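You operate a simulated robot arm through the tools that you are given. There is no shell and no other tool.

Carry out the task below with a simulated robot arm. There is one attempt and no reset: what you move stays moved.

TASK
Stretch the green shoe to mark 2 on the shoe stretcher.
Fine: shoe between the pegs, toes to the back; block down inside it and flap shut before the stretcher's orange dial turns; leave it there.

Only the result counts: the job must be done as asked and must still hold three seconds after the hand-in. Knocking over, shifting, dropping, spilling or breaking anything else fails it.

THE ROBOT
A 7-joint arm with a two-finger parallel gripper, fixed in place. Base frame: the origin is at the foot of the arm, x ahead of it, y to its left, z up; the work surface is at about z = 80. Readings come in cm, degrees, newtons and seconds.
With the tool pointing down near the work surface it reaches from about 22 to 74 cm from the base axis. Its first joint turns from -166.0 to 166.0 degrees. Payload 1.57 kg.
The TCP is the grasp point between the finger pads, 3 cm short of the fingertips. In the tool frame z runs along the fingers and y along their closing line. Largest opening 11 cm; finger width 2.4, thickness 1.2; the body of the gripper, 4.8 by 11.2 cm, starts 7.8 cm behind the TCP.
Orientation is that of the tool frame in the base frame, as [roll, pitch, yaw] about the fixed x, y, z axes, in that order (R = Rz(yaw) Ry(pitch) Rx(roll)). With the fingers straight down and closing along the base's y, the tool's x points along the base's -x, its y along +y and its z along -z.

THE INTERFACE
- The arm moves only by the tool move_arm. Its argument "moves" is a list of rows, each a list of 7 numbers: the shift along the base's x, y, z in cm, then the turn, a rotation vector about the base's x, y, z in degrees, then the opening, from 0 (shut) to 1 (fully open). In form: [[tx, ty, tz, ax, ay, az, hand], ...]. A call has 1 to 20 rows; each row is the pose to reach, as a shift and turn from the pose commanded when the call began. Each row takes 0.2 s and may step no farther than 5 cm and 8.6 degrees from the row before; otherwise, or with a gripper value out of range, the whole call is refused. A pose out of reach is approached as far as the arm can. The call stops where the force on the tool passes 90 N (or 10 N more than at its start, if that is more) or the arm is blocked; 0.2 s more then pass. Each finger travels about 4.5 cm/s and halts on what it meets, pressing with about 43 N; the grip force reading is that of the motor and also rises with nothing between the fingers. The clock runs only during rows and for 0.2 s after the last one: add rows that repeat a pose to give the fingers time. It gives the time, the measured TCP pose, the force on the tool (base axes), the opening and the grip force at its end, in the units of the frame above (readings bear some noise), with the torque about the TCP (base axes, N m) and any sound that the robot's microphone picked up.
- Cameras (640 x 400 px; columns grow to the right, rows downward): "scene" is fixed at [4.71, -49.88, 143.75]; the picture's right is [0.68, -0.73, 0.00], its down [-0.38, -0.36, -0.85] and it looks along [0.62, 0.58, -0.52] (base axes); focal length 339 px, centre (320, 200). "wrist" rides on the gripper at [7, 1.6, -14.1] in the tool frame; the picture's right is [-0.23, 0.97, 0.00], its down [-0.86, -0.20, -0.48] and it looks along [-0.47, -0.11, 0.88] (tool axes); focal length 222 px, centre (320, 200). There is no depth. A picture from a camera that has moved, and an enlarged one, comes with that camera's place and axes in the base frame and with its lens.
- camera(camera): a new picture of that camera. The clock stands still meanwhile.
- slide_trunk(by): slides the trunk up (or, below 0, down) by that many cm; the arm rides with it, the base frame stays. It gives what a move gives, with no picture.
- inspect(camera, box): a new picture of the part [left, top, right, bottom] of that camera's present view, enlarged. The clock stands still meanwhile.
- hand_in(): hands the job in; it is judged then, once.

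Nothing tells you positions but the pictures and the camera data. Unless the task says otherwise, let go and move clear before handing in.

The tools are called after "Call:" by a JSON object that holds its "method" and its "body". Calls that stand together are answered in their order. move_arm: Moves the arm, as the interface text tells. Its arguments: {"type":"object","properties":{"moves":{"type":"array","items":{"type":"array","items":{"type":"number"}}}},"required":["moves"]} The other tools are called the same way: slide_trunk (by) slides the trunk up or down; camera (camera) takes a picture; inspect (camera, box) takes an enlarged picture of a part of a camera's view; hand_in () hands the job in.

At the start:

```text
t: 0.0
ee_pos: [37.18, -16.88, 124.98]
ee_rot: [180.0, -0.1, 180.0]
contact_force: [0.2, 0.0, -0.1]
wrist_torque: [0.0, 0.02, 0.0]
finger_gap: 11.01
grip_force: 0.1
trunk travel left (down, up): [-52.5, 6.5]
```

scene: 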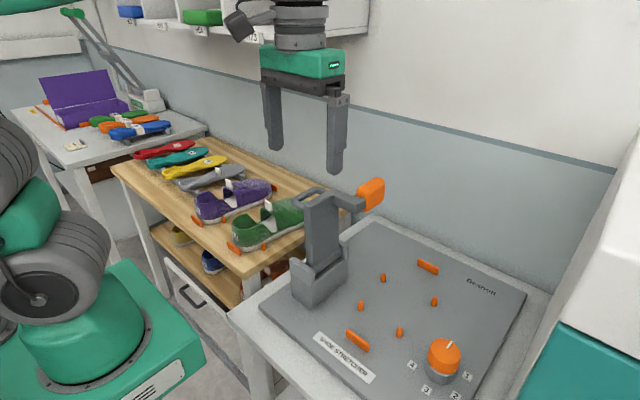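
wrist: 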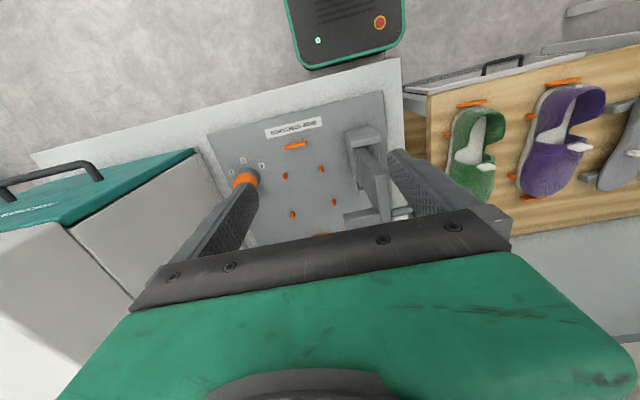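

I see the shoe stretcher (a gray plate with orange pegs, dial with marks, a lever tower with an orange handle) and the green shoe on the wooden table to its left. I'll look closer at each before moving.

Call:
{"method": "inspect", "body": {"camera": "scene", "box": [220, 160, 540, 400]}}

Call:
{"method": "inspect", "body": {"camera": "scene", "box": [180, 160, 340, 260]}}

Call:
{"method": "inspect", "body": {"camera": "scene", "box": [390, 300, 500, 400]}}

Call:
{"method": "inspect", "body": {"camera": "wrist", "box": [200, 80, 520, 260]}}

```text
1.67 times, centred on (380, 280) of scene
camera zoom: at [4.71, -49.88, 143.75], right [0.68, -0.73, 0.0], down [-0.38, -0.36, -0.85], along [0.62, 0.58, -0.52], focal length 566 px, centre (220, 67)
```

zoom: 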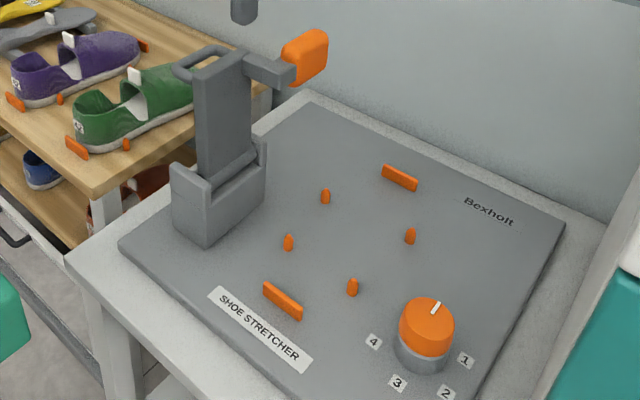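

```text
4.00 times, centred on (260, 210) of scene
camera zoom: at [4.71, -49.88, 143.75], right [0.68, -0.73, 0.0], down [-0.38, -0.36, -0.85], along [0.62, 0.58, -0.52], focal length 1358 px, centre (560, 160)
```

zoom: 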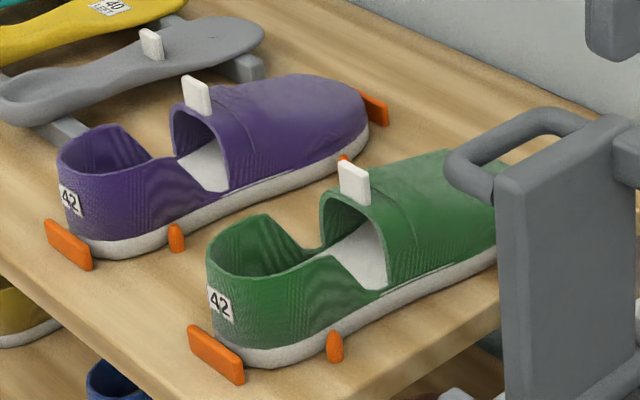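

```text
4.00 times, centred on (445, 350) of scene
camera zoom: at [4.71, -49.88, 143.75], right [0.68, -0.73, 0.0], down [-0.38, -0.36, -0.85], along [0.62, 0.58, -0.52], focal length 1358 px, centre (-180, -400)
```

zoom: 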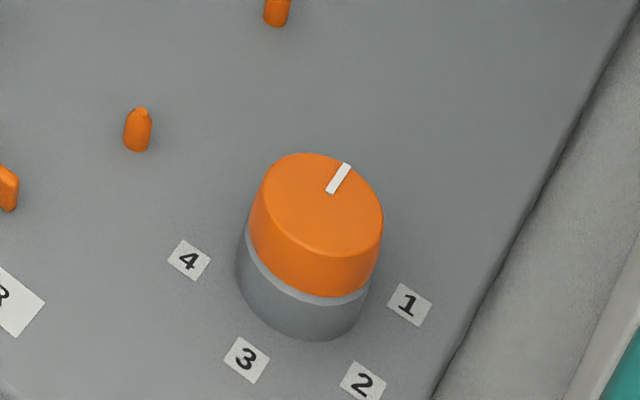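

```text
2.00 times, centred on (360, 170) of wrist
camera zoom: at [30.22, -15.27, 139.16], right [0.23, 0.97, 0.0], down [0.86, -0.2, 0.48], along [0.47, -0.11, -0.88], focal length 444 px, centre (240, 260)
```

zoom: 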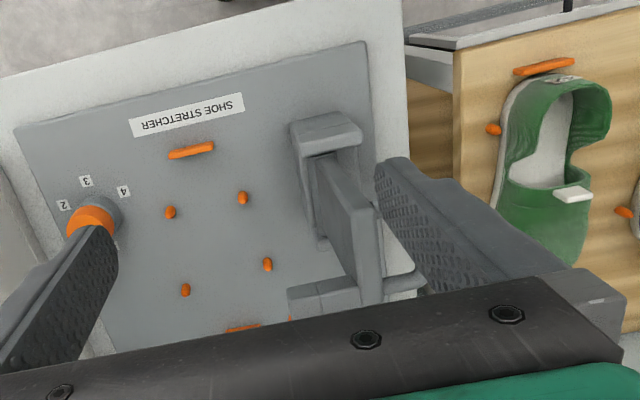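

The shoe seems to lie toes-away (+x) at about y=20. The stretcher axis is near y=-25, the dial near (48.5,-40), and the upright flap hinges near y=-9. I'll move over the shoe at a safe height to measure it.

Call:
{"method": "move_arm", "body": {"moves": [[1, 4, 0, 0, 0, 0, 1], [2, 8, 0, 0, 0, 0, 1], [3, 12, 0, 0, 0, 0, 1], [4, 16, 0, 0, 0, 0, 1], [5, 20, 0, 0, 0, 0, 1], [6, 24, 0, 0, 0, 0, 1], [7, 28, 0, 0, 0, 0, 1], [8, 32, -1, 0, 0, 0, 1], [9, 35, -3, 0, 0, 0, 1], [10, 37, -5, 0, 0, 0, 1], [10, 37, -5, 0, 0, 0, 1]]}}

Call:
{"method": "camera", "body": {"camera": "wrist"}}

Call:
{"method": "camera", "body": {"camera": "scene"}}

```text
t: 2.4
ee_pos: [47.09, 20.15, 119.96]
ee_rot: [-180.0, 0.0, 180.0]
contact_force: [0.2, -0.6, -0.3]
wrist_torque: [0.03, 0.0, -0.01]
finger_gap: 11.01
grip_force: 0.1
trunk travel left (down, up): [-52.5, 6.5]
```

```text
taken
camera wrist: at [40.2, 21.73, 134.1], right [0.23, 0.97, 0.0], down [0.86, -0.2, 0.48], along [0.47, -0.11, -0.88], focal length 222 px, centre (320, 200)
```

wrist: 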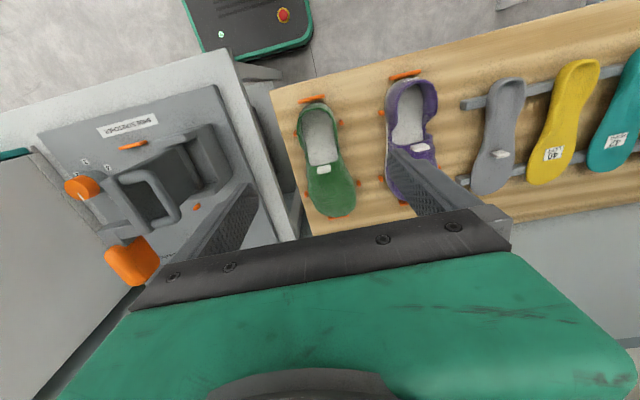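

```text
taken
```

scene: 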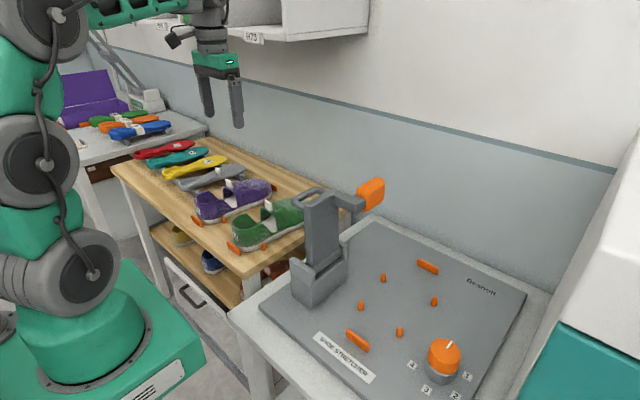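

Call:
{"method": "inspect", "body": {"camera": "wrist", "box": [260, 80, 400, 240]}}

Call:
{"method": "inspect", "body": {"camera": "wrist", "box": [30, 80, 270, 290]}}

Call:
{"method": "inspect", "body": {"camera": "scene", "box": [280, 165, 400, 315]}}

```text
2.50 times, centred on (330, 160) of wrist
camera zoom: at [40.2, 21.73, 134.1], right [0.23, 0.97, 0.0], down [0.86, -0.2, 0.48], along [0.47, -0.11, -0.88], focal length 555 px, centre (295, 300)
```

zoom: 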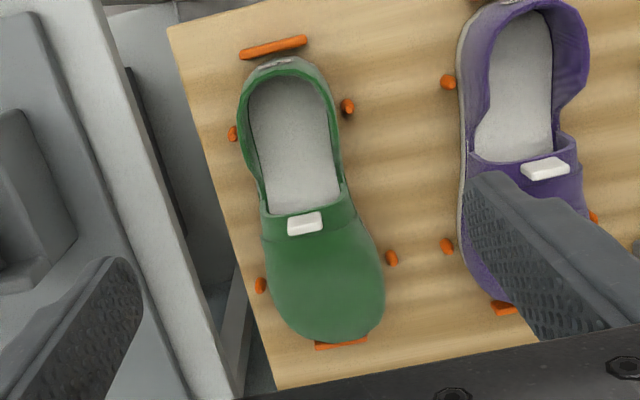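

```text
1.90 times, centred on (150, 185) of wrist
camera zoom: at [40.2, 21.73, 134.1], right [0.23, 0.97, 0.0], down [0.86, -0.2, 0.48], along [0.47, -0.11, -0.88], focal length 423 px, centre (644, 229)
```

zoom: 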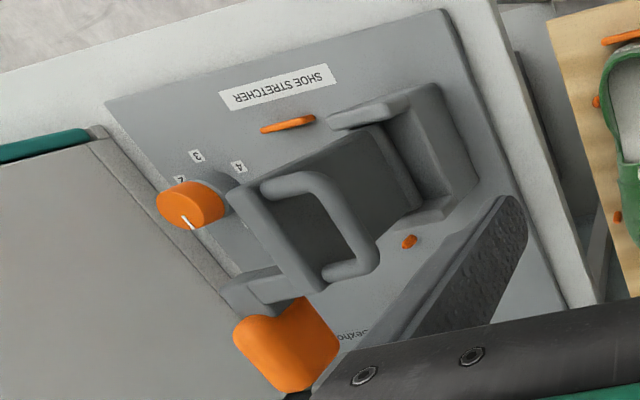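

```text
2.67 times, centred on (340, 240) of scene
camera zoom: at [4.71, -49.88, 143.75], right [0.68, -0.73, 0.0], down [-0.38, -0.36, -0.85], along [0.62, 0.58, -0.52], focal length 905 px, centre (267, 93)
```

zoom: 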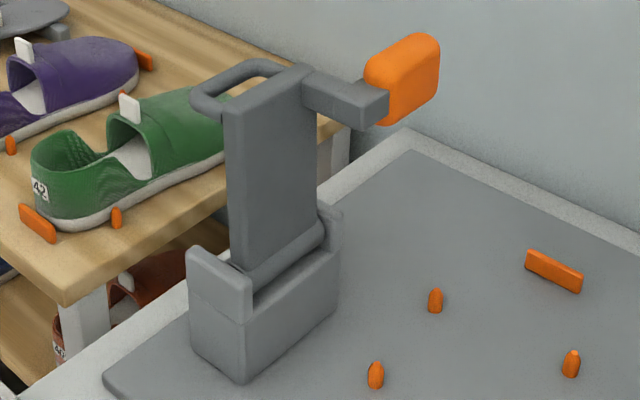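

The flap has a loop handle, and an orange block on an arm reaching toward +x. I need better views of this mechanism, so I'll go back over it (well above) and look at it from the -y side.

Call:
{"method": "move_arm", "body": {"moves": [[0, -4, 0, 0, 0, 8, 1], [0, -8, 0, 0, 0, 16, 1], [0, -12, 0, 0, 0, 24, 1], [0, -16, 0, 0, 0, 32, 1], [0, -20, 0, 0, 0, 40, 1], [0, -24, 0, 0, 0, 48, 1], [0, -28, 0, 0, 0, 56, 1], [0, -32, 0, 0, 0, 64, 1], [0, -36, 0, 0, 0, 72, 1], [0, -40, 0, 0, 0, 80, 1], [0, -44, 0, 0, 0, 88, 1], [0, -48, 0, 0, 0, 90, 1], [0, -52, 0, 0, 0, 90, 1], [0, -56, 0, 0, 0, 90, 1], [0, -58, 0, 0, 0, 90, 1]]}}

Call:
{"method": "camera", "body": {"camera": "wrist"}}

```text
t: 5.6
ee_pos: [47.19, -37.93, 120.01]
ee_rot: [180.0, 0.1, -89.9]
contact_force: [0.5, -0.1, 0.3]
wrist_torque: [0.04, 0.01, -0.02]
finger_gap: 11.01
grip_force: 0.0
trunk travel left (down, up): [-52.5, 6.5]
```

```text
taken
camera wrist: at [45.61, -44.93, 134.06], right [-0.97, 0.23, 0.0], down [0.2, 0.86, 0.48], along [0.11, 0.47, -0.88], focal length 222 px, centre (320, 200)
```

wrist: 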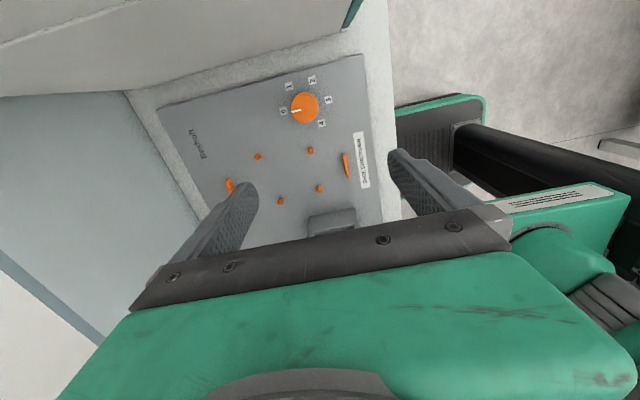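

This view shows the plate well; the dial points at 0. Next I'll enlarge this view, then tilt up to see the flap.

Call:
{"method": "inspect", "body": {"camera": "wrist", "box": [150, 50, 390, 250]}}

Call:
{"method": "move_arm", "body": {"moves": [[0, -2, 0, 8, 0, 0, 1], [0, -4, 0, 16, 0, 0, 1], [0, -6, 0, 24, 0, 0, 1], [0, -6, 0, 32, 0, 0, 1], [0, -6, 0, 40, 0, 0, 1], [0, -6, 0, 40, 0, 0, 1]]}}

Call:
{"method": "camera", "body": {"camera": "wrist"}}

Call:
{"method": "camera", "body": {"camera": "scene"}}

```text
2.00 times, centred on (270, 150) of wrist
camera zoom: at [45.61, -44.93, 134.06], right [-0.97, 0.23, 0.0], down [0.2, 0.86, 0.48], along [0.11, 0.47, -0.88], focal length 444 px, centre (420, 300)
```

zoom: 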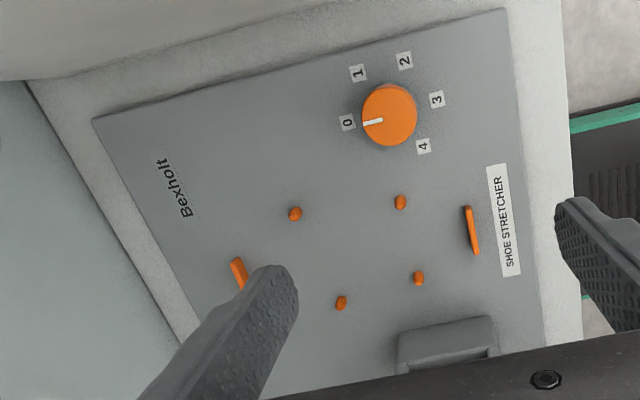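

```text
t: 7.0
ee_pos: [42.05, -37.58, 114.65]
ee_rot: [178.2, 23.0, -90.9]
contact_force: [-7.2, 10.0, 56.1]
wrist_torque: [-9.01, -0.22, -1.13]
finger_gap: 10.98
grip_force: 0.0
out of reach, approached as far as the arm can: row 2, 3, 4, 5, 6
trunk travel left (down, up): [-52.5, 6.5]
```

```text
taken
camera wrist: at [40.77, -49.56, 125.02], right [-0.97, 0.21, 0.12], down [0.22, 0.6, 0.77], along [0.09, 0.77, -0.63], focal length 222 px, centre (320, 200)
```

wrist: 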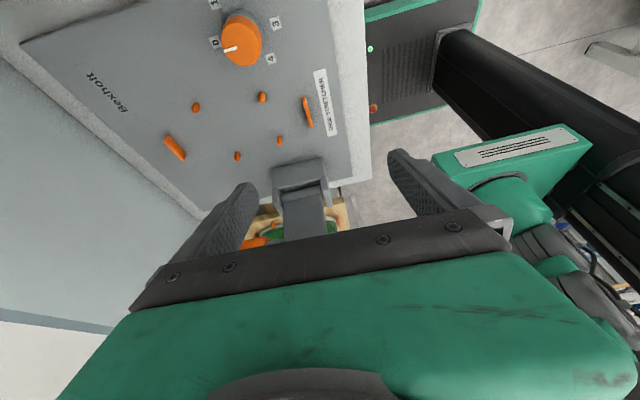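

```text
taken
```

scene: 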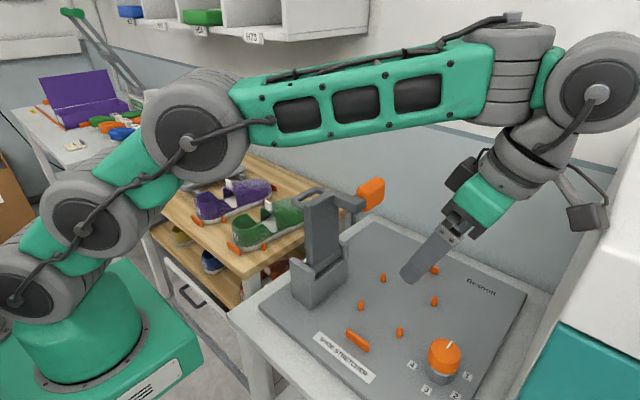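

The tilt ran out of reach and there's a contact force, so I'm undoing that move right away.

Call:
{"method": "move_arm", "body": {"moves": [[0, 0, 0, -8, 0, 0, 1], [0, 0, 0, -16, 0, 0, 1], [0, 2, 0, -24, 0, 0, 1], [0, 4, 0, -32, 0, 0, 1], [0, 6, 0, -40, 0, 0, 1]]}}

Call:
{"method": "camera", "body": {"camera": "scene"}}

```text
t: 8.2
ee_pos: [42.51, -31.9, 113.76]
ee_rot: [178.1, -16.1, -91.1]
contact_force: [-0.2, -0.4, 0.1]
wrist_torque: [0.02, -0.03, -0.02]
finger_gap: 10.99
grip_force: 0.0
trunk travel left (down, up): [-52.5, 6.5]
```

```text
taken
```

scene: 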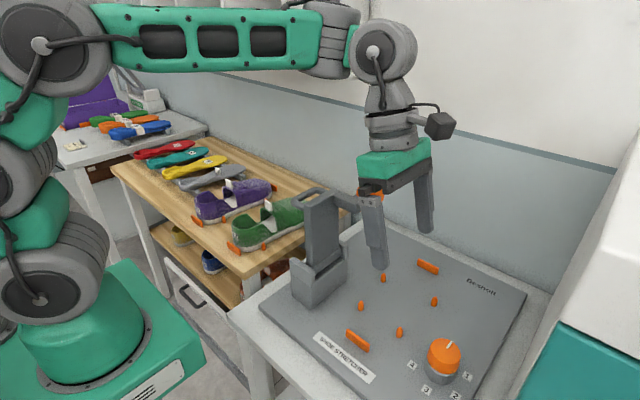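

Force is back to zero. I'll straighten the tool, raise it, and go to a viewpoint in front (-x) of the stretcher.

Call:
{"method": "move_arm", "body": {"moves": [[0, 0, 2, 8, 0, 0, 1], [0, 0, 5, 16, 0, 0, 1], [0, 0, 6, 16, 0, 0, 1]]}}

Call:
{"method": "move_arm", "body": {"moves": [[-1, 1, 0, 0, 0, -8, 1], [-2, 1, 0, 0, 0, -16, 1], [-3, 2, 0, 0, 0, -24, 1], [-4, 2, 0, 0, 0, -32, 1], [-6, 3, 0, 0, 0, -40, 1], [-8, 4, 0, 0, 0, -48, 1], [-10, 5, 0, 0, 0, -56, 1], [-12, 6, 0, 0, 0, -64, 1], [-14, 7, 0, 0, 0, -72, 1], [-15, 8, 0, 0, 0, -80, 1], [-15, 8, 0, 0, 0, -88, 1], [-15, 8, 0, 0, 0, -88, 1]]}}

Call:
{"method": "camera", "body": {"camera": "wrist"}}

```text
t: 9.0
ee_pos: [42.18, -30.71, 118.34]
ee_rot: [177.6, 0.1, -91.0]
contact_force: [1.0, -0.3, -1.3]
wrist_torque: [-0.02, 0.08, 0.02]
finger_gap: 11.01
grip_force: 0.0
out of reach, approached as far as the arm can: row 2, 3
trunk travel left (down, up): [-52.5, 6.5]
```

```text
t: 11.6
ee_pos: [27.47, -23.87, 119.89]
ee_rot: [177.8, 0.0, -179.2]
contact_force: [-0.5, 0.2, 0.2]
wrist_torque: [-0.04, 0.03, 0.02]
finger_gap: 10.99
grip_force: 0.1
out of reach, approached as far as the arm can: row 1, 2
trunk travel left (down, up): [-52.5, 6.5]
```

```text
taken
camera wrist: at [20.56, -22.99, 133.98], right [0.21, 0.98, 0.04], down [0.86, -0.2, 0.47], along [0.47, -0.07, -0.88], focal length 222 px, centre (320, 200)
```

wrist: 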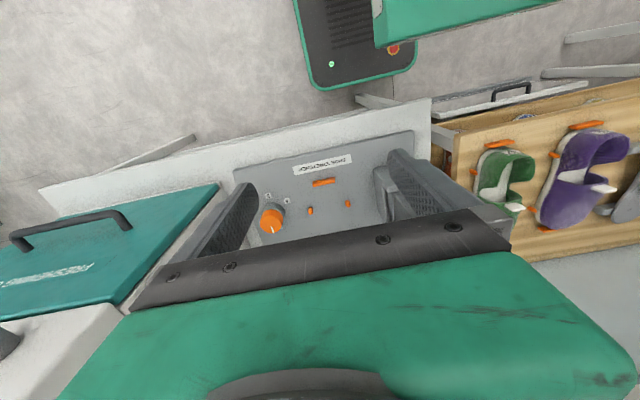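

Now I'll tilt the camera up from this spot to see the flap and block front-on.

Call:
{"method": "move_arm", "body": {"moves": [[0, 0, -1, 0, -8, 0, 1], [0, 1, -2, 0, -16, 0, 1], [0, 2, -3, 0, -24, 0, 1], [0, 3, -4, 0, -32, 0, 1], [0, 3, -5, 0, -40, 0, 1], [0, 3, -5, 0, -40, 0, 1]]}}

Call:
{"method": "camera", "body": {"camera": "wrist"}}

Call:
{"method": "inspect", "body": {"camera": "wrist", "box": [240, 60, 480, 230]}}

```text
t: 12.3
ee_pos: [28.46, -23.85, 121.58]
ee_rot: [178.7, 18.0, -178.7]
contact_force: [-0.5, 0.5, 0.0]
wrist_torque: [0.0, 0.01, 0.0]
finger_gap: 11.0
grip_force: 0.1
out of reach, approached as far as the arm can: row 1, 3
trunk travel left (down, up): [-52.5, 6.5]
stopped in row 3: the arm was blocked; the commanded pose is now the measured one
```

```text
taken
camera wrist: at [17.54, -22.76, 132.91], right [0.19, 0.98, 0.09], down [0.67, -0.19, 0.71], along [0.72, -0.07, -0.69], focal length 222 px, centre (320, 200)
```

wrist: 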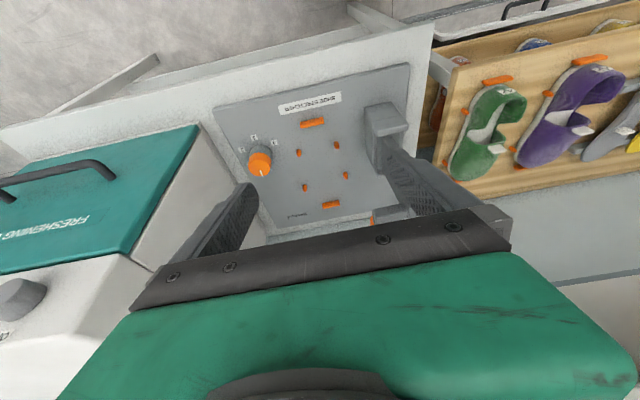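

```text
2.35 times, centred on (360, 145) of wrist
camera zoom: at [17.54, -22.76, 132.91], right [0.19, 0.98, 0.09], down [0.67, -0.19, 0.71], along [0.72, -0.07, -0.69], focal length 523 px, centre (226, 329)
```

zoom: 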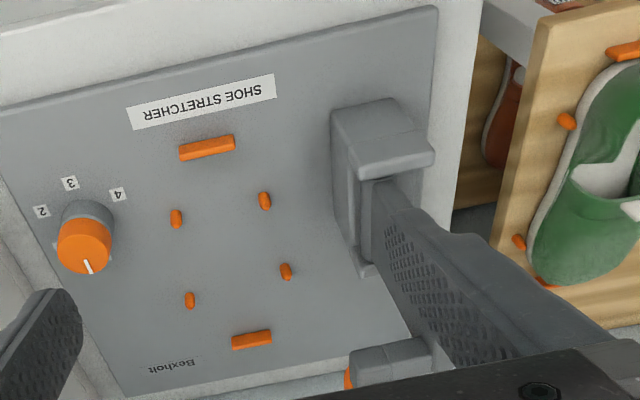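

Great view of the plate. I'll shift sideways so the flap sits between the fingers in view.

Call:
{"method": "move_arm", "body": {"moves": [[0, 4, -2, 0, 0, 0, 1], [0, 8, -4, 0, 0, 0, 1], [-1, 12, -6, 0, 0, 0, 1], [-2, 15, -8, 0, 0, 0, 1], [-2, 16, -10, 0, 0, 0, 1], [-2, 16, -10, 0, 0, 0, 1]]}}

Call:
{"method": "camera", "body": {"camera": "wrist"}}

Call:
{"method": "inspect", "body": {"camera": "wrist", "box": [200, 60, 440, 230]}}

```text
t: 12.8
ee_pos: [26.45, -23.17, 113.87]
ee_rot: [171.5, 8.3, 171.1]
contact_force: [-0.1, 0.5, -0.1]
wrist_torque: [-0.04, -0.05, 0.01]
finger_gap: 11.0
grip_force: 0.1
out of reach, approached as far as the arm can: row 2
trunk travel left (down, up): [-52.5, 6.5]
stopped in row 2: the arm was blocked; the commanded pose is now the measured one
```

```text
taken
camera wrist: at [17.65, -22.39, 126.92], right [0.35, 0.92, 0.18], down [0.73, -0.39, 0.56], along [0.59, -0.07, -0.81], focal length 222 px, centre (320, 200)
```

wrist: 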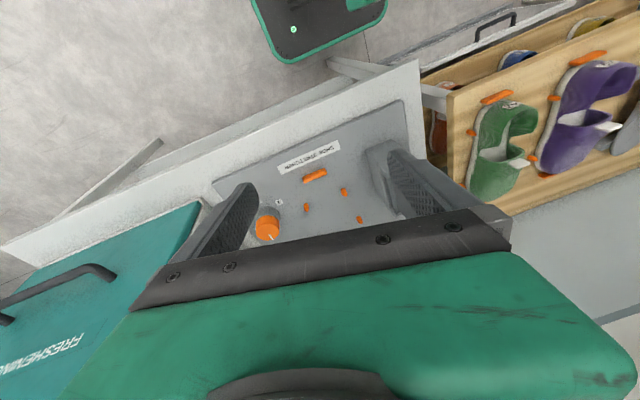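

```text
2.35 times, centred on (320, 145) of wrist
camera zoom: at [17.65, -22.39, 126.92], right [0.35, 0.92, 0.18], down [0.73, -0.39, 0.56], along [0.59, -0.07, -0.81], focal length 523 px, centre (320, 329)
```

zoom: 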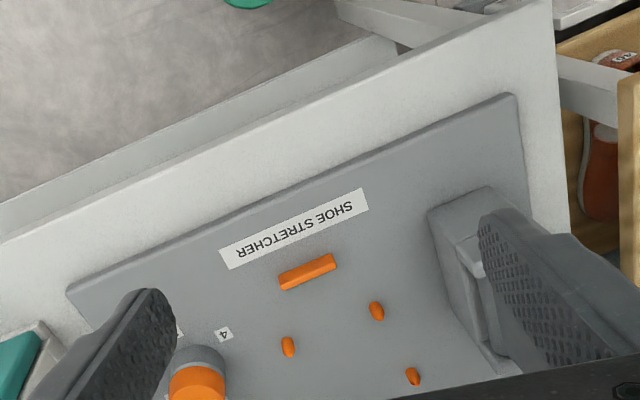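

The arm gets cramped near its base, so I'll return to an upright tool farther out and use a better viewpoint.

Call:
{"method": "move_arm", "body": {"moves": [[2, 0, 1, -2, 2, 2, 1], [5, 0, 2, -4.2, 4.2, 4.5, 1], [7, 0, 4, -6.5, 6.2, 6.8, 1], [9, 0, 5, -8.5, 8.3, 8.9, 1], [9, 0, 5, -8.5, 8.3, 8.9, 1]]}}

```text
t: 14.0
ee_pos: [35.44, -22.93, 117.95]
ee_rot: [-180.0, 0.0, -179.2]
contact_force: [-0.4, -0.4, -0.5]
wrist_torque: [-0.03, 0.05, -0.03]
finger_gap: 11.0
grip_force: 0.1
trunk travel left (down, up): [-52.5, 6.5]
```

Call:
{"method": "move_arm", "body": {"moves": [[1, 3, 2, 0, 0, 0, 1], [3, 6, 4, 0, 0, 0, 1], [5, 9, 6, 0, 0, 0, 1], [7, 12, 6, 0, 0, 0, 1], [9, 15, 6, 0, 0, 0, 1], [9, 16, 6, 0, 0, 0, 1]]}}

Call:
{"method": "camera", "body": {"camera": "wrist"}}

Call:
{"method": "inspect", "body": {"camera": "wrist", "box": [200, 60, 440, 240]}}

```text
t: 15.4
ee_pos: [44.56, -7.09, 123.99]
ee_rot: [-179.9, -0.1, -179.3]
contact_force: [0.2, 0.3, -0.4]
wrist_torque: [0.03, 0.02, 0.0]
finger_gap: 10.97
grip_force: 0.1
trunk travel left (down, up): [-52.5, 6.5]
```

```text
taken
camera wrist: at [37.59, -5.55, 138.05], right [0.22, 0.98, 0.0], down [0.86, -0.19, 0.48], along [0.47, -0.1, -0.88], focal length 222 px, centre (320, 200)
```

wrist: 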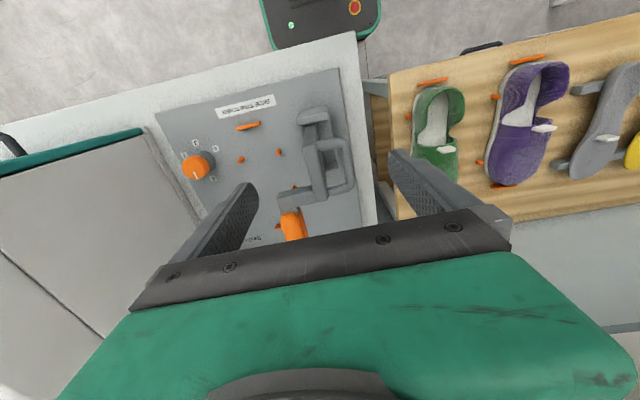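

```text
2.22 times, centred on (320, 150) of wrist
camera zoom: at [37.59, -5.55, 138.05], right [0.22, 0.98, 0.0], down [0.86, -0.19, 0.48], along [0.47, -0.1, -0.88], focal length 494 px, centre (320, 311)
```

zoom: 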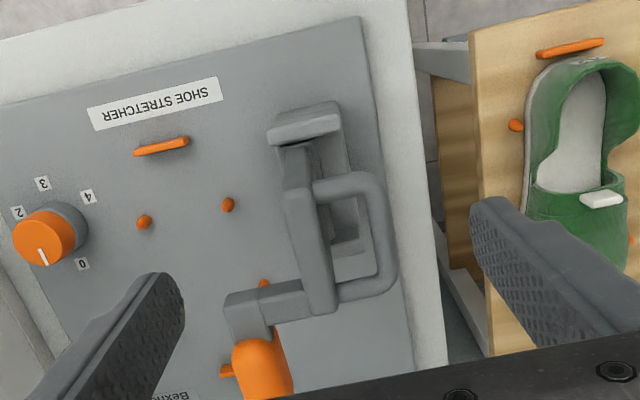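

Let me zoom on the block and flap from the scene camera to understand its geometry.

Call:
{"method": "inspect", "body": {"camera": "scene", "box": [300, 165, 400, 230]}}

Call:
{"method": "inspect", "body": {"camera": "scene", "box": [280, 220, 380, 310]}}

Call:
{"method": "inspect", "body": {"camera": "wrist", "box": [265, 95, 365, 245]}}

```text
6.15 times, centred on (350, 198) of scene
camera zoom: at [4.71, -49.88, 143.75], right [0.68, -0.73, 0.0], down [-0.38, -0.36, -0.85], along [0.62, 0.58, -0.52], focal length 2088 px, centre (135, 215)
```

zoom: 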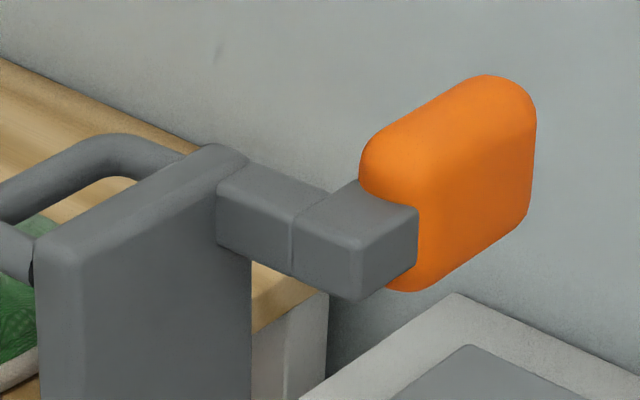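

```text
4.44 times, centred on (330, 265) of scene
camera zoom: at [4.71, -49.88, 143.75], right [0.68, -0.73, 0.0], down [-0.38, -0.36, -0.85], along [0.62, 0.58, -0.52], focal length 1508 px, centre (276, -89)
```

zoom: 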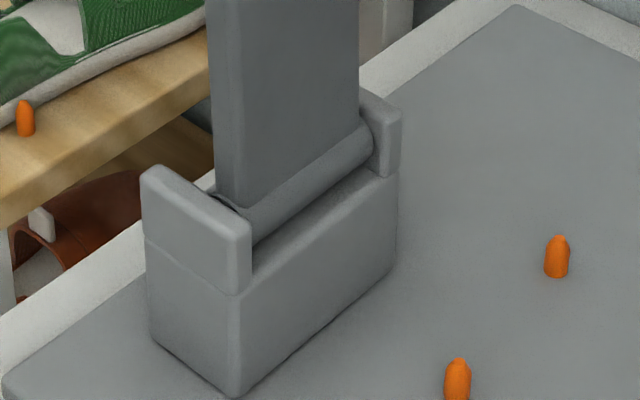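

```text
2.67 times, centred on (315, 170) of wrist
camera zoom: at [37.59, -5.55, 138.05], right [0.22, 0.98, 0.0], down [0.86, -0.19, 0.48], along [0.47, -0.1, -0.88], focal length 592 px, centre (333, 280)
```

zoom: 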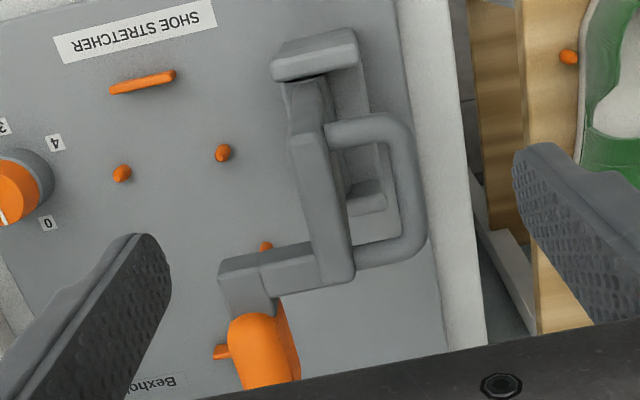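

The block sits on an L-arm at roughly x=55–62, y≈-14.5, z≈106, so it swings down about an x-axis hinge into the shoe. The white tab on the green shoe (about x=56.5, y=19, z=88–91) looks like the grip point, so I'll go over it with the fingers closing along x.

Call:
{"method": "move_arm", "body": {"moves": [[1, 3, 0, 0, 0, 8, 1], [2, 6, 0, 0, 0, 16, 1], [3, 9, 0, 0, 0, 24, 1], [4, 12, 0, 0, 0, 32, 1], [5, 15, 0, 0, 0, 40, 1], [6, 18, 0, 0, 0, 48, 1], [7, 21, 0, 0, 0, 56, 1], [9, 24, 0, 0, 0, 64, 1], [11, 26.1, 0, 0, 0, 72, 1], [11.9, 26.1, -2, 0, 0, 80, 1], [11.9, 26.1, -6, 0, 0, 88, 1], [11.9, 26.1, -10, 0, 0, 89.3, 1], [11.9, 26.1, -13, 0, 0, 89.3, 1], [11.9, 26.1, -13, 0, 0, 89.3, 1]]}}

Call:
{"method": "camera", "body": {"camera": "wrist"}}

Call:
{"method": "camera", "body": {"camera": "scene"}}

```text
t: 17.4
ee_pos: [53.65, 17.73, 124.66]
ee_rot: [179.4, -0.6, -108.3]
contact_force: [-73.8, -39.9, -7.7]
wrist_torque: [4.36, -7.59, -2.08]
finger_gap: 11.01
grip_force: 0.0
trunk travel left (down, up): [-52.5, 6.5]
stopped in row 10: the force on the tool passed its limit at 108 N (the readings are from after the stop); the commanded pose is now the measured one
```

```text
taken
camera wrist: at [50.14, 11.68, 138.81], right [-0.85, 0.52, 0.01], down [0.46, 0.75, 0.47], along [0.24, 0.4, -0.88], focal length 222 px, centre (320, 200)
```

wrist: 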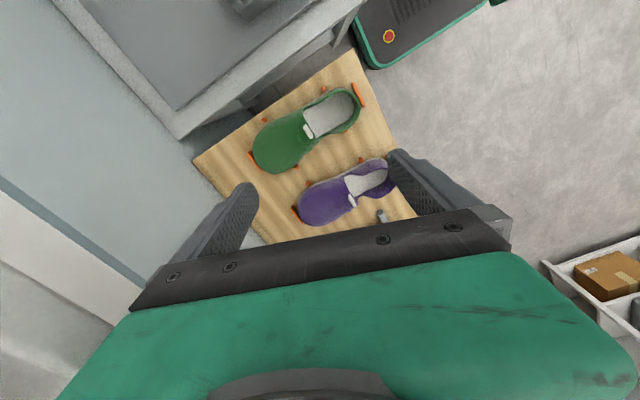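

```text
taken
```

scene: 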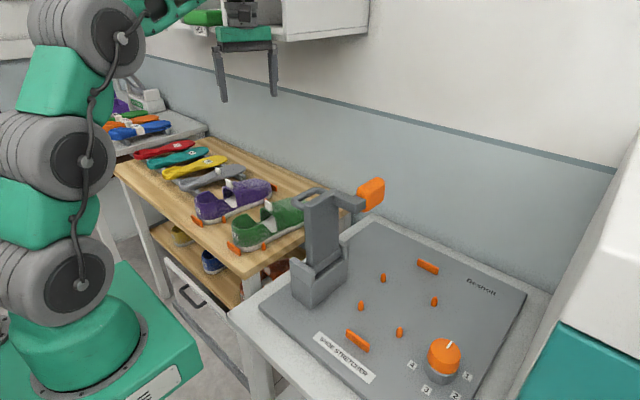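

I bumped the wall shelf with the wrist, so I'm backing off, then going lower before moving forward.

Call:
{"method": "move_arm", "body": {"moves": [[-3, -2, 0, 0, 0, 0, 1], [-7, -2, -1, 0, 0, 0, 1], [-9, -1, -4, 0, 0, 0, 1], [-9, 0, -8, 0, 0, 0, 1], [-9, 0, -12, 0, 0, 0, 1], [-9, 0, -14, 0, 0, 0, 1]]}}

Call:
{"method": "camera", "body": {"camera": "scene"}}

Call:
{"method": "camera", "body": {"camera": "wrist"}}

```text
t: 18.8
ee_pos: [45.89, 18.66, 109.99]
ee_rot: [179.5, -0.6, -107.8]
contact_force: [0.4, -0.9, 0.0]
wrist_torque: [-0.02, -0.01, 0.03]
finger_gap: 11.01
grip_force: 0.1
trunk travel left (down, up): [-52.5, 6.5]
```

```text
taken
```

scene: 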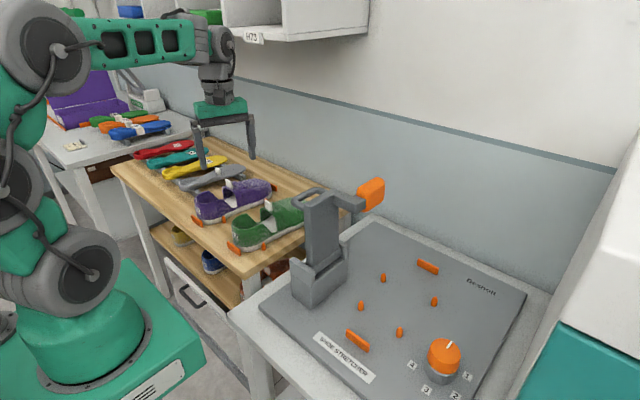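

```text
taken
camera wrist: at [42.49, 12.66, 124.14], right [-0.86, 0.51, 0.01], down [0.46, 0.76, 0.47], along [0.23, 0.4, -0.88], focal length 222 px, centre (320, 200)
```

wrist: 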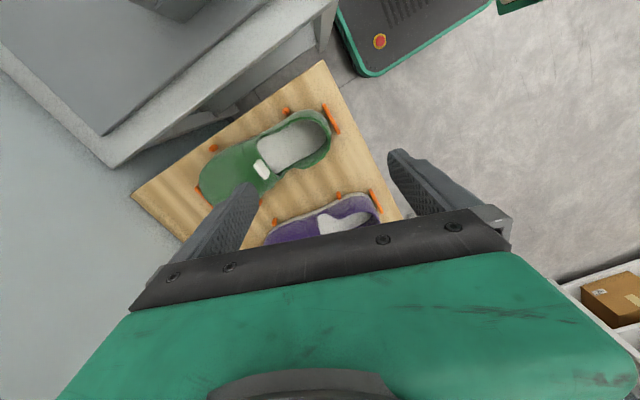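

Clear again. I'll lower to about z=98 before moving forward under the shelf, aligning the fingers along x above the green shoe's tab.

Call:
{"method": "move_arm", "body": {"moves": [[0, 0, -4, 0, 0, 6, 1], [0, 0, -8, 0, 0, 12, 1], [0, 0, -12, 0, 0, 17.8, 1], [3, 0, -12, 0.3, 0.3, 17.8, 1], [6, 0, -12, 0.3, 0.3, 17.8, 1], [8, 0, -12, 0.3, 0.3, 17.8, 1], [8, 0, -12, 0.3, 0.3, 17.8, 1]]}}

Call:
{"method": "camera", "body": {"camera": "wrist"}}

Call:
{"method": "camera", "body": {"camera": "scene"}}

Call:
{"method": "inspect", "body": {"camera": "scene", "box": [190, 100, 350, 260]}}

```text
t: 20.4
ee_pos: [54.04, 18.76, 97.92]
ee_rot: [179.0, -0.4, -90.0]
contact_force: [0.4, 0.7, -0.1]
wrist_torque: [-0.01, -0.02, 0.01]
finger_gap: 10.97
grip_force: 0.1
trunk travel left (down, up): [-52.5, 6.5]
```

```text
taken
camera wrist: at [52.65, 11.82, 112.1], right [-0.97, 0.23, 0.02], down [0.21, 0.86, 0.47], along [0.09, 0.46, -0.88], focal length 222 px, centre (320, 200)
```

wrist: 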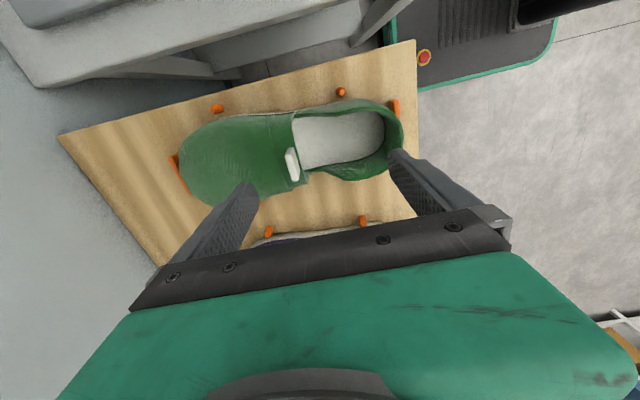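

```text
taken
```

scene: 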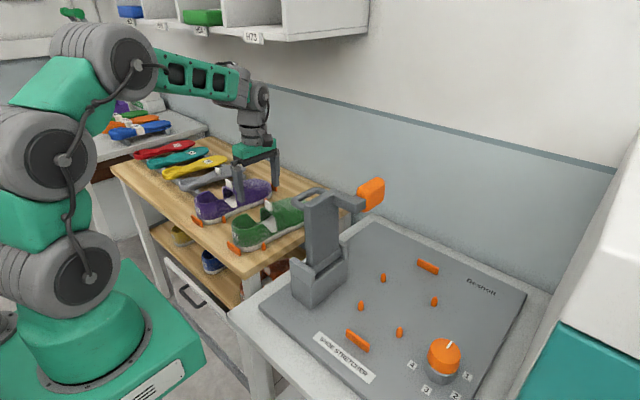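

```text
2.50 times, centred on (270, 180) of scene
camera zoom: at [4.71, -49.88, 143.75], right [0.68, -0.73, 0.0], down [-0.38, -0.36, -0.85], along [0.62, 0.58, -0.52], focal length 848 px, centre (445, 250)
```

zoom: 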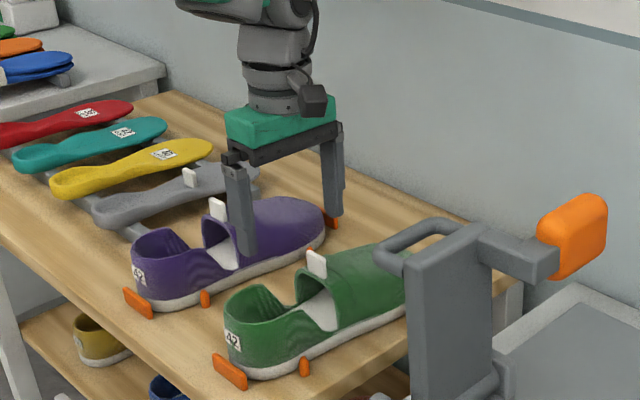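

Call:
{"method": "inspect", "body": {"camera": "wrist", "box": [160, 70, 420, 220]}}

Call:
{"method": "inspect", "body": {"camera": "wrist", "box": [260, 120, 340, 200]}}

Call:
{"method": "inspect", "body": {"camera": "scene", "box": [225, 190, 305, 255]}}

```text
2.46 times, centred on (290, 145) of wrist
camera zoom: at [52.65, 11.82, 112.1], right [-0.97, 0.23, 0.02], down [0.21, 0.86, 0.47], along [0.09, 0.46, -0.88], focal length 547 px, centre (394, 335)
```

zoom: 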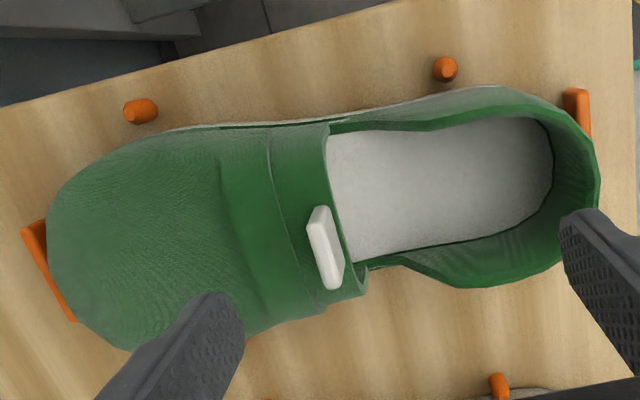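

```text
5.00 times, centred on (300, 160) of wrist
camera zoom: at [52.65, 11.82, 112.1], right [-0.97, 0.23, 0.02], down [0.21, 0.86, 0.47], along [0.09, 0.46, -0.88], focal length 1111 px, centre (420, 400)
```

zoom: 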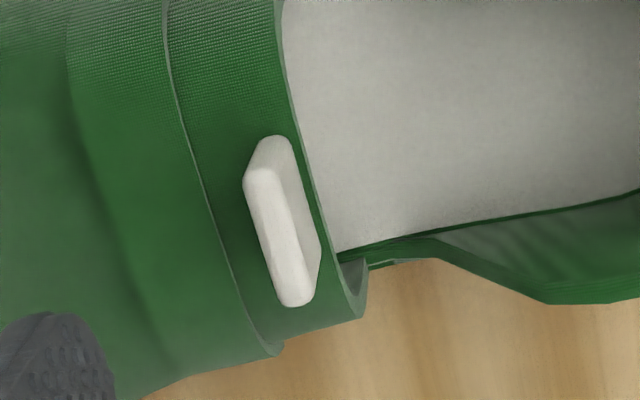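

```text
6.15 times, centred on (265, 222) of scene
camera zoom: at [4.71, -49.88, 143.75], right [0.68, -0.73, 0.0], down [-0.38, -0.36, -0.85], along [0.62, 0.58, -0.52], focal length 2088 px, centre (658, 62)
```

zoom: 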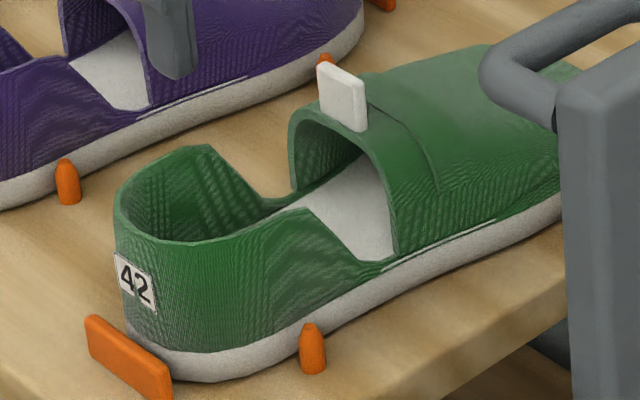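

The tab's top is at about (56.6, 18.6, 91.2). I'll narrow the fingers and lower around it.

Call:
{"method": "move_arm", "body": {"moves": [[1.3, -0.1, 0, 0, 0, 0, 0.7], [2.5, -0.1, 0, 0.5, 0, 0, 0.4], [2.5, -0.1, 0, 1, 0, 0, 0.4], [2.5, -0.1, 0, 1, 0, 0, 0.4], [2.5, -0.1, 0, 1, 0, 0, 0.4]]}}

Call:
{"method": "move_arm", "body": {"moves": [[0, 0, -1.5, 0, 0, 0, 0.4], [0, 0, -3, 0, 0, 0, 0.4], [0, 0, -3.5, 0, 0, 0, 0.4]]}}

Call:
{"method": "inspect", "body": {"camera": "wrist", "box": [200, 100, 440, 250]}}

Call:
{"method": "inspect", "body": {"camera": "scene", "box": [225, 160, 345, 255]}}

```text
t: 21.6
ee_pos: [56.56, 18.67, 97.82]
ee_rot: [179.0, 0.6, -90.0]
contact_force: [-0.6, -1.0, -0.1]
wrist_torque: [-0.02, 0.02, -0.01]
finger_gap: 4.41
grip_force: 0.0
trunk travel left (down, up): [-52.5, 6.5]
```

```text
t: 22.4
ee_pos: [56.33, 18.53, 94.34]
ee_rot: [178.8, 0.7, -90.0]
contact_force: [0.3, -0.1, -0.1]
wrist_torque: [0.0, 0.01, -0.01]
finger_gap: 4.4
grip_force: 0.1
trunk travel left (down, up): [-52.5, 6.5]
```

```text
2.67 times, centred on (320, 175) of wrist
camera zoom: at [55.1, 11.41, 108.43], right [-0.97, 0.23, 0.02], down [0.21, 0.85, 0.48], along [0.09, 0.47, -0.88], focal length 592 px, centre (320, 267)
```

zoom: 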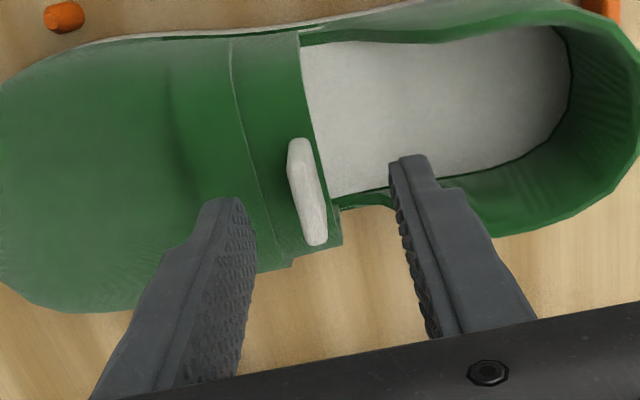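

```text
4.21 times, centred on (285, 208) of scene
camera zoom: at [4.71, -49.88, 143.75], right [0.68, -0.73, 0.0], down [-0.38, -0.36, -0.85], along [0.62, 0.58, -0.52], focal length 1429 px, centre (467, 168)
```

zoom: 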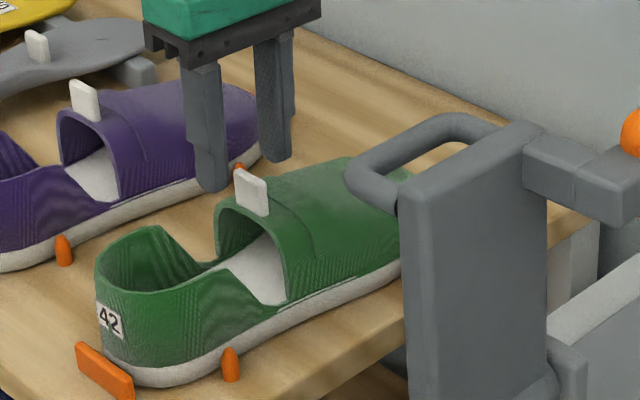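

Tips straddle the tab; it's about 0.5 cm further in x. I'll adjust, lower and close.

Call:
{"method": "move_arm", "body": {"moves": [[0.5, 0, 0, 0, 0, 0, 0.4], [0.5, 0, -1.2, 0, 0, 0, 0.4], [0.5, 0, -2.2, 0, 0, 0, 0.4], [0.5, 0, -2.2, 0, 0, 0, 0.4]]}}

Call:
{"method": "inspect", "body": {"camera": "wrist", "box": [200, 100, 440, 250]}}

Call:
{"method": "inspect", "body": {"camera": "scene", "box": [225, 160, 345, 255]}}

```text
t: 23.4
ee_pos: [56.98, 18.6, 92.12]
ee_rot: [179.0, 0.6, -90.0]
contact_force: [-0.3, 0.1, -0.5]
wrist_torque: [0.02, -0.02, 0.0]
finger_gap: 4.41
grip_force: 0.0
trunk travel left (down, up): [-52.5, 6.5]
```

```text
2.67 times, centred on (320, 175) of wrist
camera zoom: at [55.62, 11.42, 106.3], right [-0.97, 0.23, 0.02], down [0.21, 0.85, 0.48], along [0.09, 0.47, -0.88], focal length 592 px, centre (320, 267)
```

zoom: 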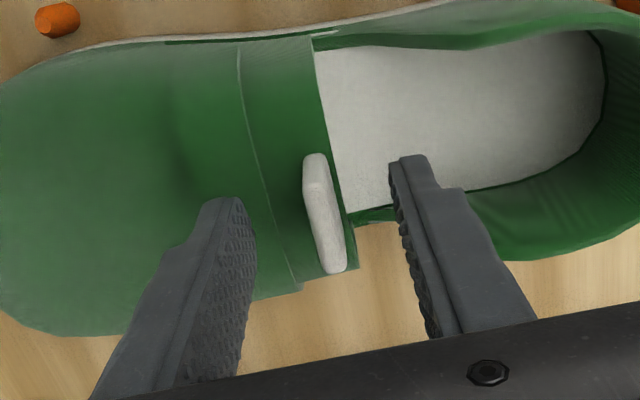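

```text
4.21 times, centred on (285, 208) of scene
camera zoom: at [4.71, -49.88, 143.75], right [0.68, -0.73, 0.0], down [-0.38, -0.36, -0.85], along [0.62, 0.58, -0.52], focal length 1429 px, centre (467, 168)
```

zoom: 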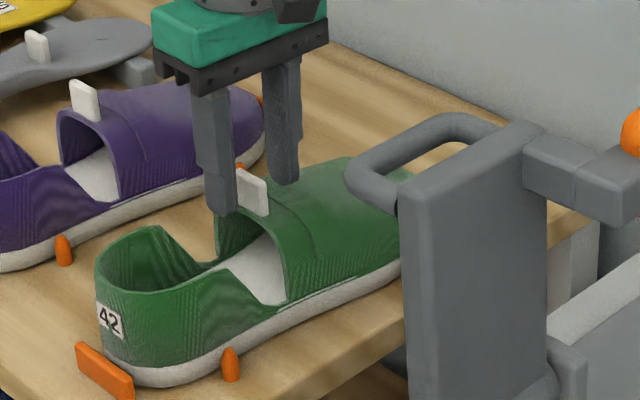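

Good alignment. A small nudge in -y and down, then I'll close on the tab.

Call:
{"method": "move_arm", "body": {"moves": [[0, -0.3, -0.4, 0, 0, 0, 0.4], [0, -0.3, -0.4, 0, 0, 0, 0.2], [0, -0.3, -0.4, 0, 0, 0, 0], [0, -0.3, -0.4, 0, 0, 0, 0], [0, -0.3, -0.4, 0, 0, 0, 0], [0, -0.3, -0.4, 0, 0, 0, 0], [0, -0.3, -0.4, 0, 0, 0, 0]]}}

Call:
{"method": "inspect", "body": {"camera": "wrist", "box": [200, 100, 440, 250]}}

Call:
{"method": "inspect", "body": {"camera": "scene", "box": [225, 160, 345, 255]}}

```text
t: 25.0
ee_pos: [56.88, 18.17, 91.95]
ee_rot: [179.0, 0.6, -90.0]
contact_force: [-6.8, -0.6, 4.9]
wrist_torque: [0.09, -0.29, -0.06]
finger_gap: 0.76
grip_force: 26.8
trunk travel left (down, up): [-52.5, 6.5]
```

```text
2.67 times, centred on (320, 175) of wrist
camera zoom: at [55.53, 11.1, 105.93], right [-0.97, 0.23, 0.02], down [0.21, 0.85, 0.48], along [0.09, 0.47, -0.88], focal length 592 px, centre (320, 267)
```

zoom: 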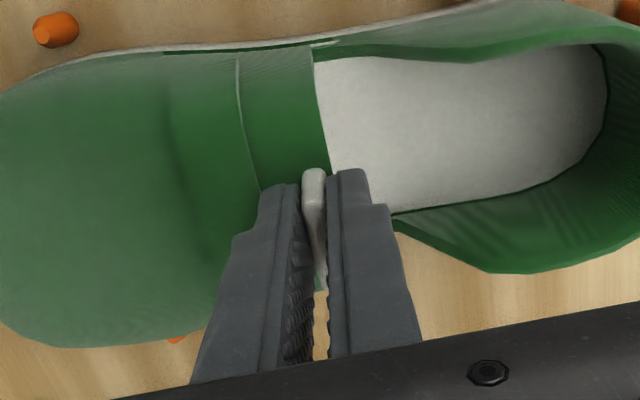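

```text
4.21 times, centred on (285, 208) of scene
camera zoom: at [4.71, -49.88, 143.75], right [0.68, -0.73, 0.0], down [-0.38, -0.36, -0.85], along [0.62, 0.58, -0.52], focal length 1429 px, centre (467, 168)
```

zoom: 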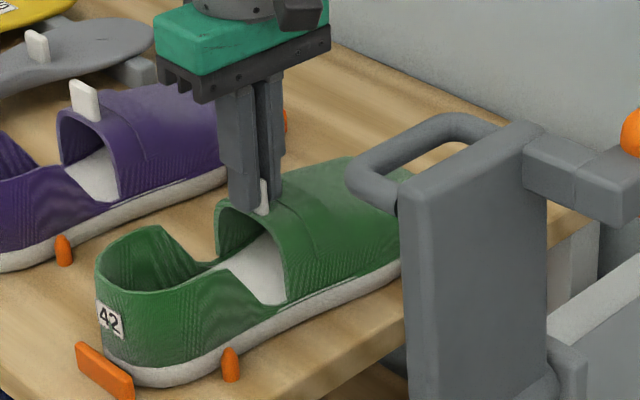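

The tab is held (gap 0.76 cm). I'll lift slowly and check.

Call:
{"method": "move_arm", "body": {"moves": [[0, 0, 0.7, 0, 0, 0, 0], [0, 0, 1.5, 0, 0, 0, 0], [0, 0, 2.5, 0, 0, 0, 0], [0, 0, 3.5, 0, 0, 0, 0], [0, 0, 4.5, 0, 0, 0, 0], [0, 0, 4.5, 0, 0, 0, 0]]}}

Call:
{"method": "camera", "body": {"camera": "scene"}}

Call:
{"method": "inspect", "body": {"camera": "scene", "box": [205, 150, 325, 255]}}

Call:
{"method": "camera", "body": {"camera": "wrist"}}

```text
t: 26.4
ee_pos: [56.9, 18.31, 96.25]
ee_rot: [179.0, 0.7, -90.0]
contact_force: [1.1, 0.2, 0.0]
wrist_torque: [-0.03, 0.19, 0.02]
finger_gap: 0.72
grip_force: 26.1
trunk travel left (down, up): [-52.5, 6.5]
```

```text
taken
```

scene: 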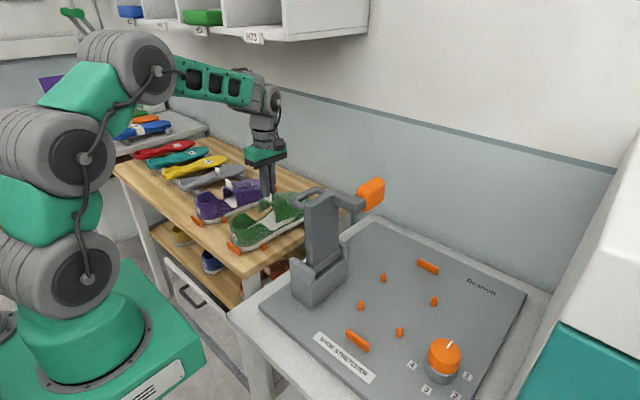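

```text
3.81 times, centred on (265, 202) of scene
camera zoom: at [4.71, -49.88, 143.75], right [0.68, -0.73, 0.0], down [-0.38, -0.36, -0.85], along [0.62, 0.58, -0.52], focal length 1293 px, centre (530, 190)
```

zoom: 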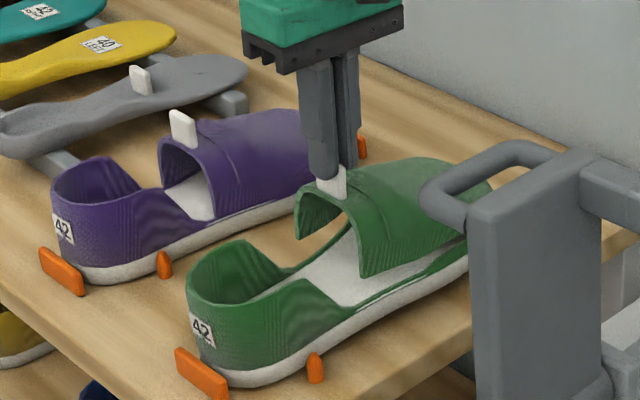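

```text
taken
camera wrist: at [55.63, 11.14, 110.35], right [-0.97, 0.23, 0.02], down [0.21, 0.85, 0.48], along [0.09, 0.47, -0.88], focal length 222 px, centre (320, 200)
```

wrist: 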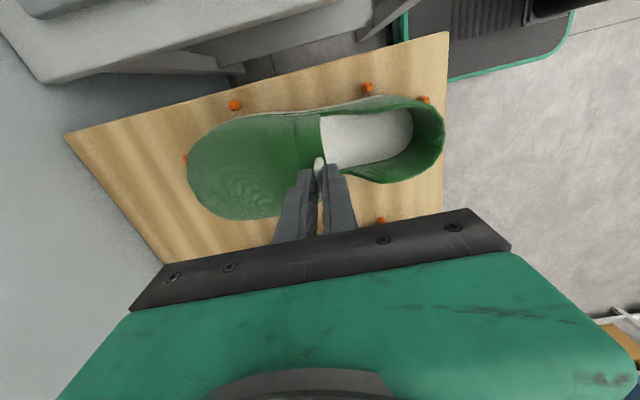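

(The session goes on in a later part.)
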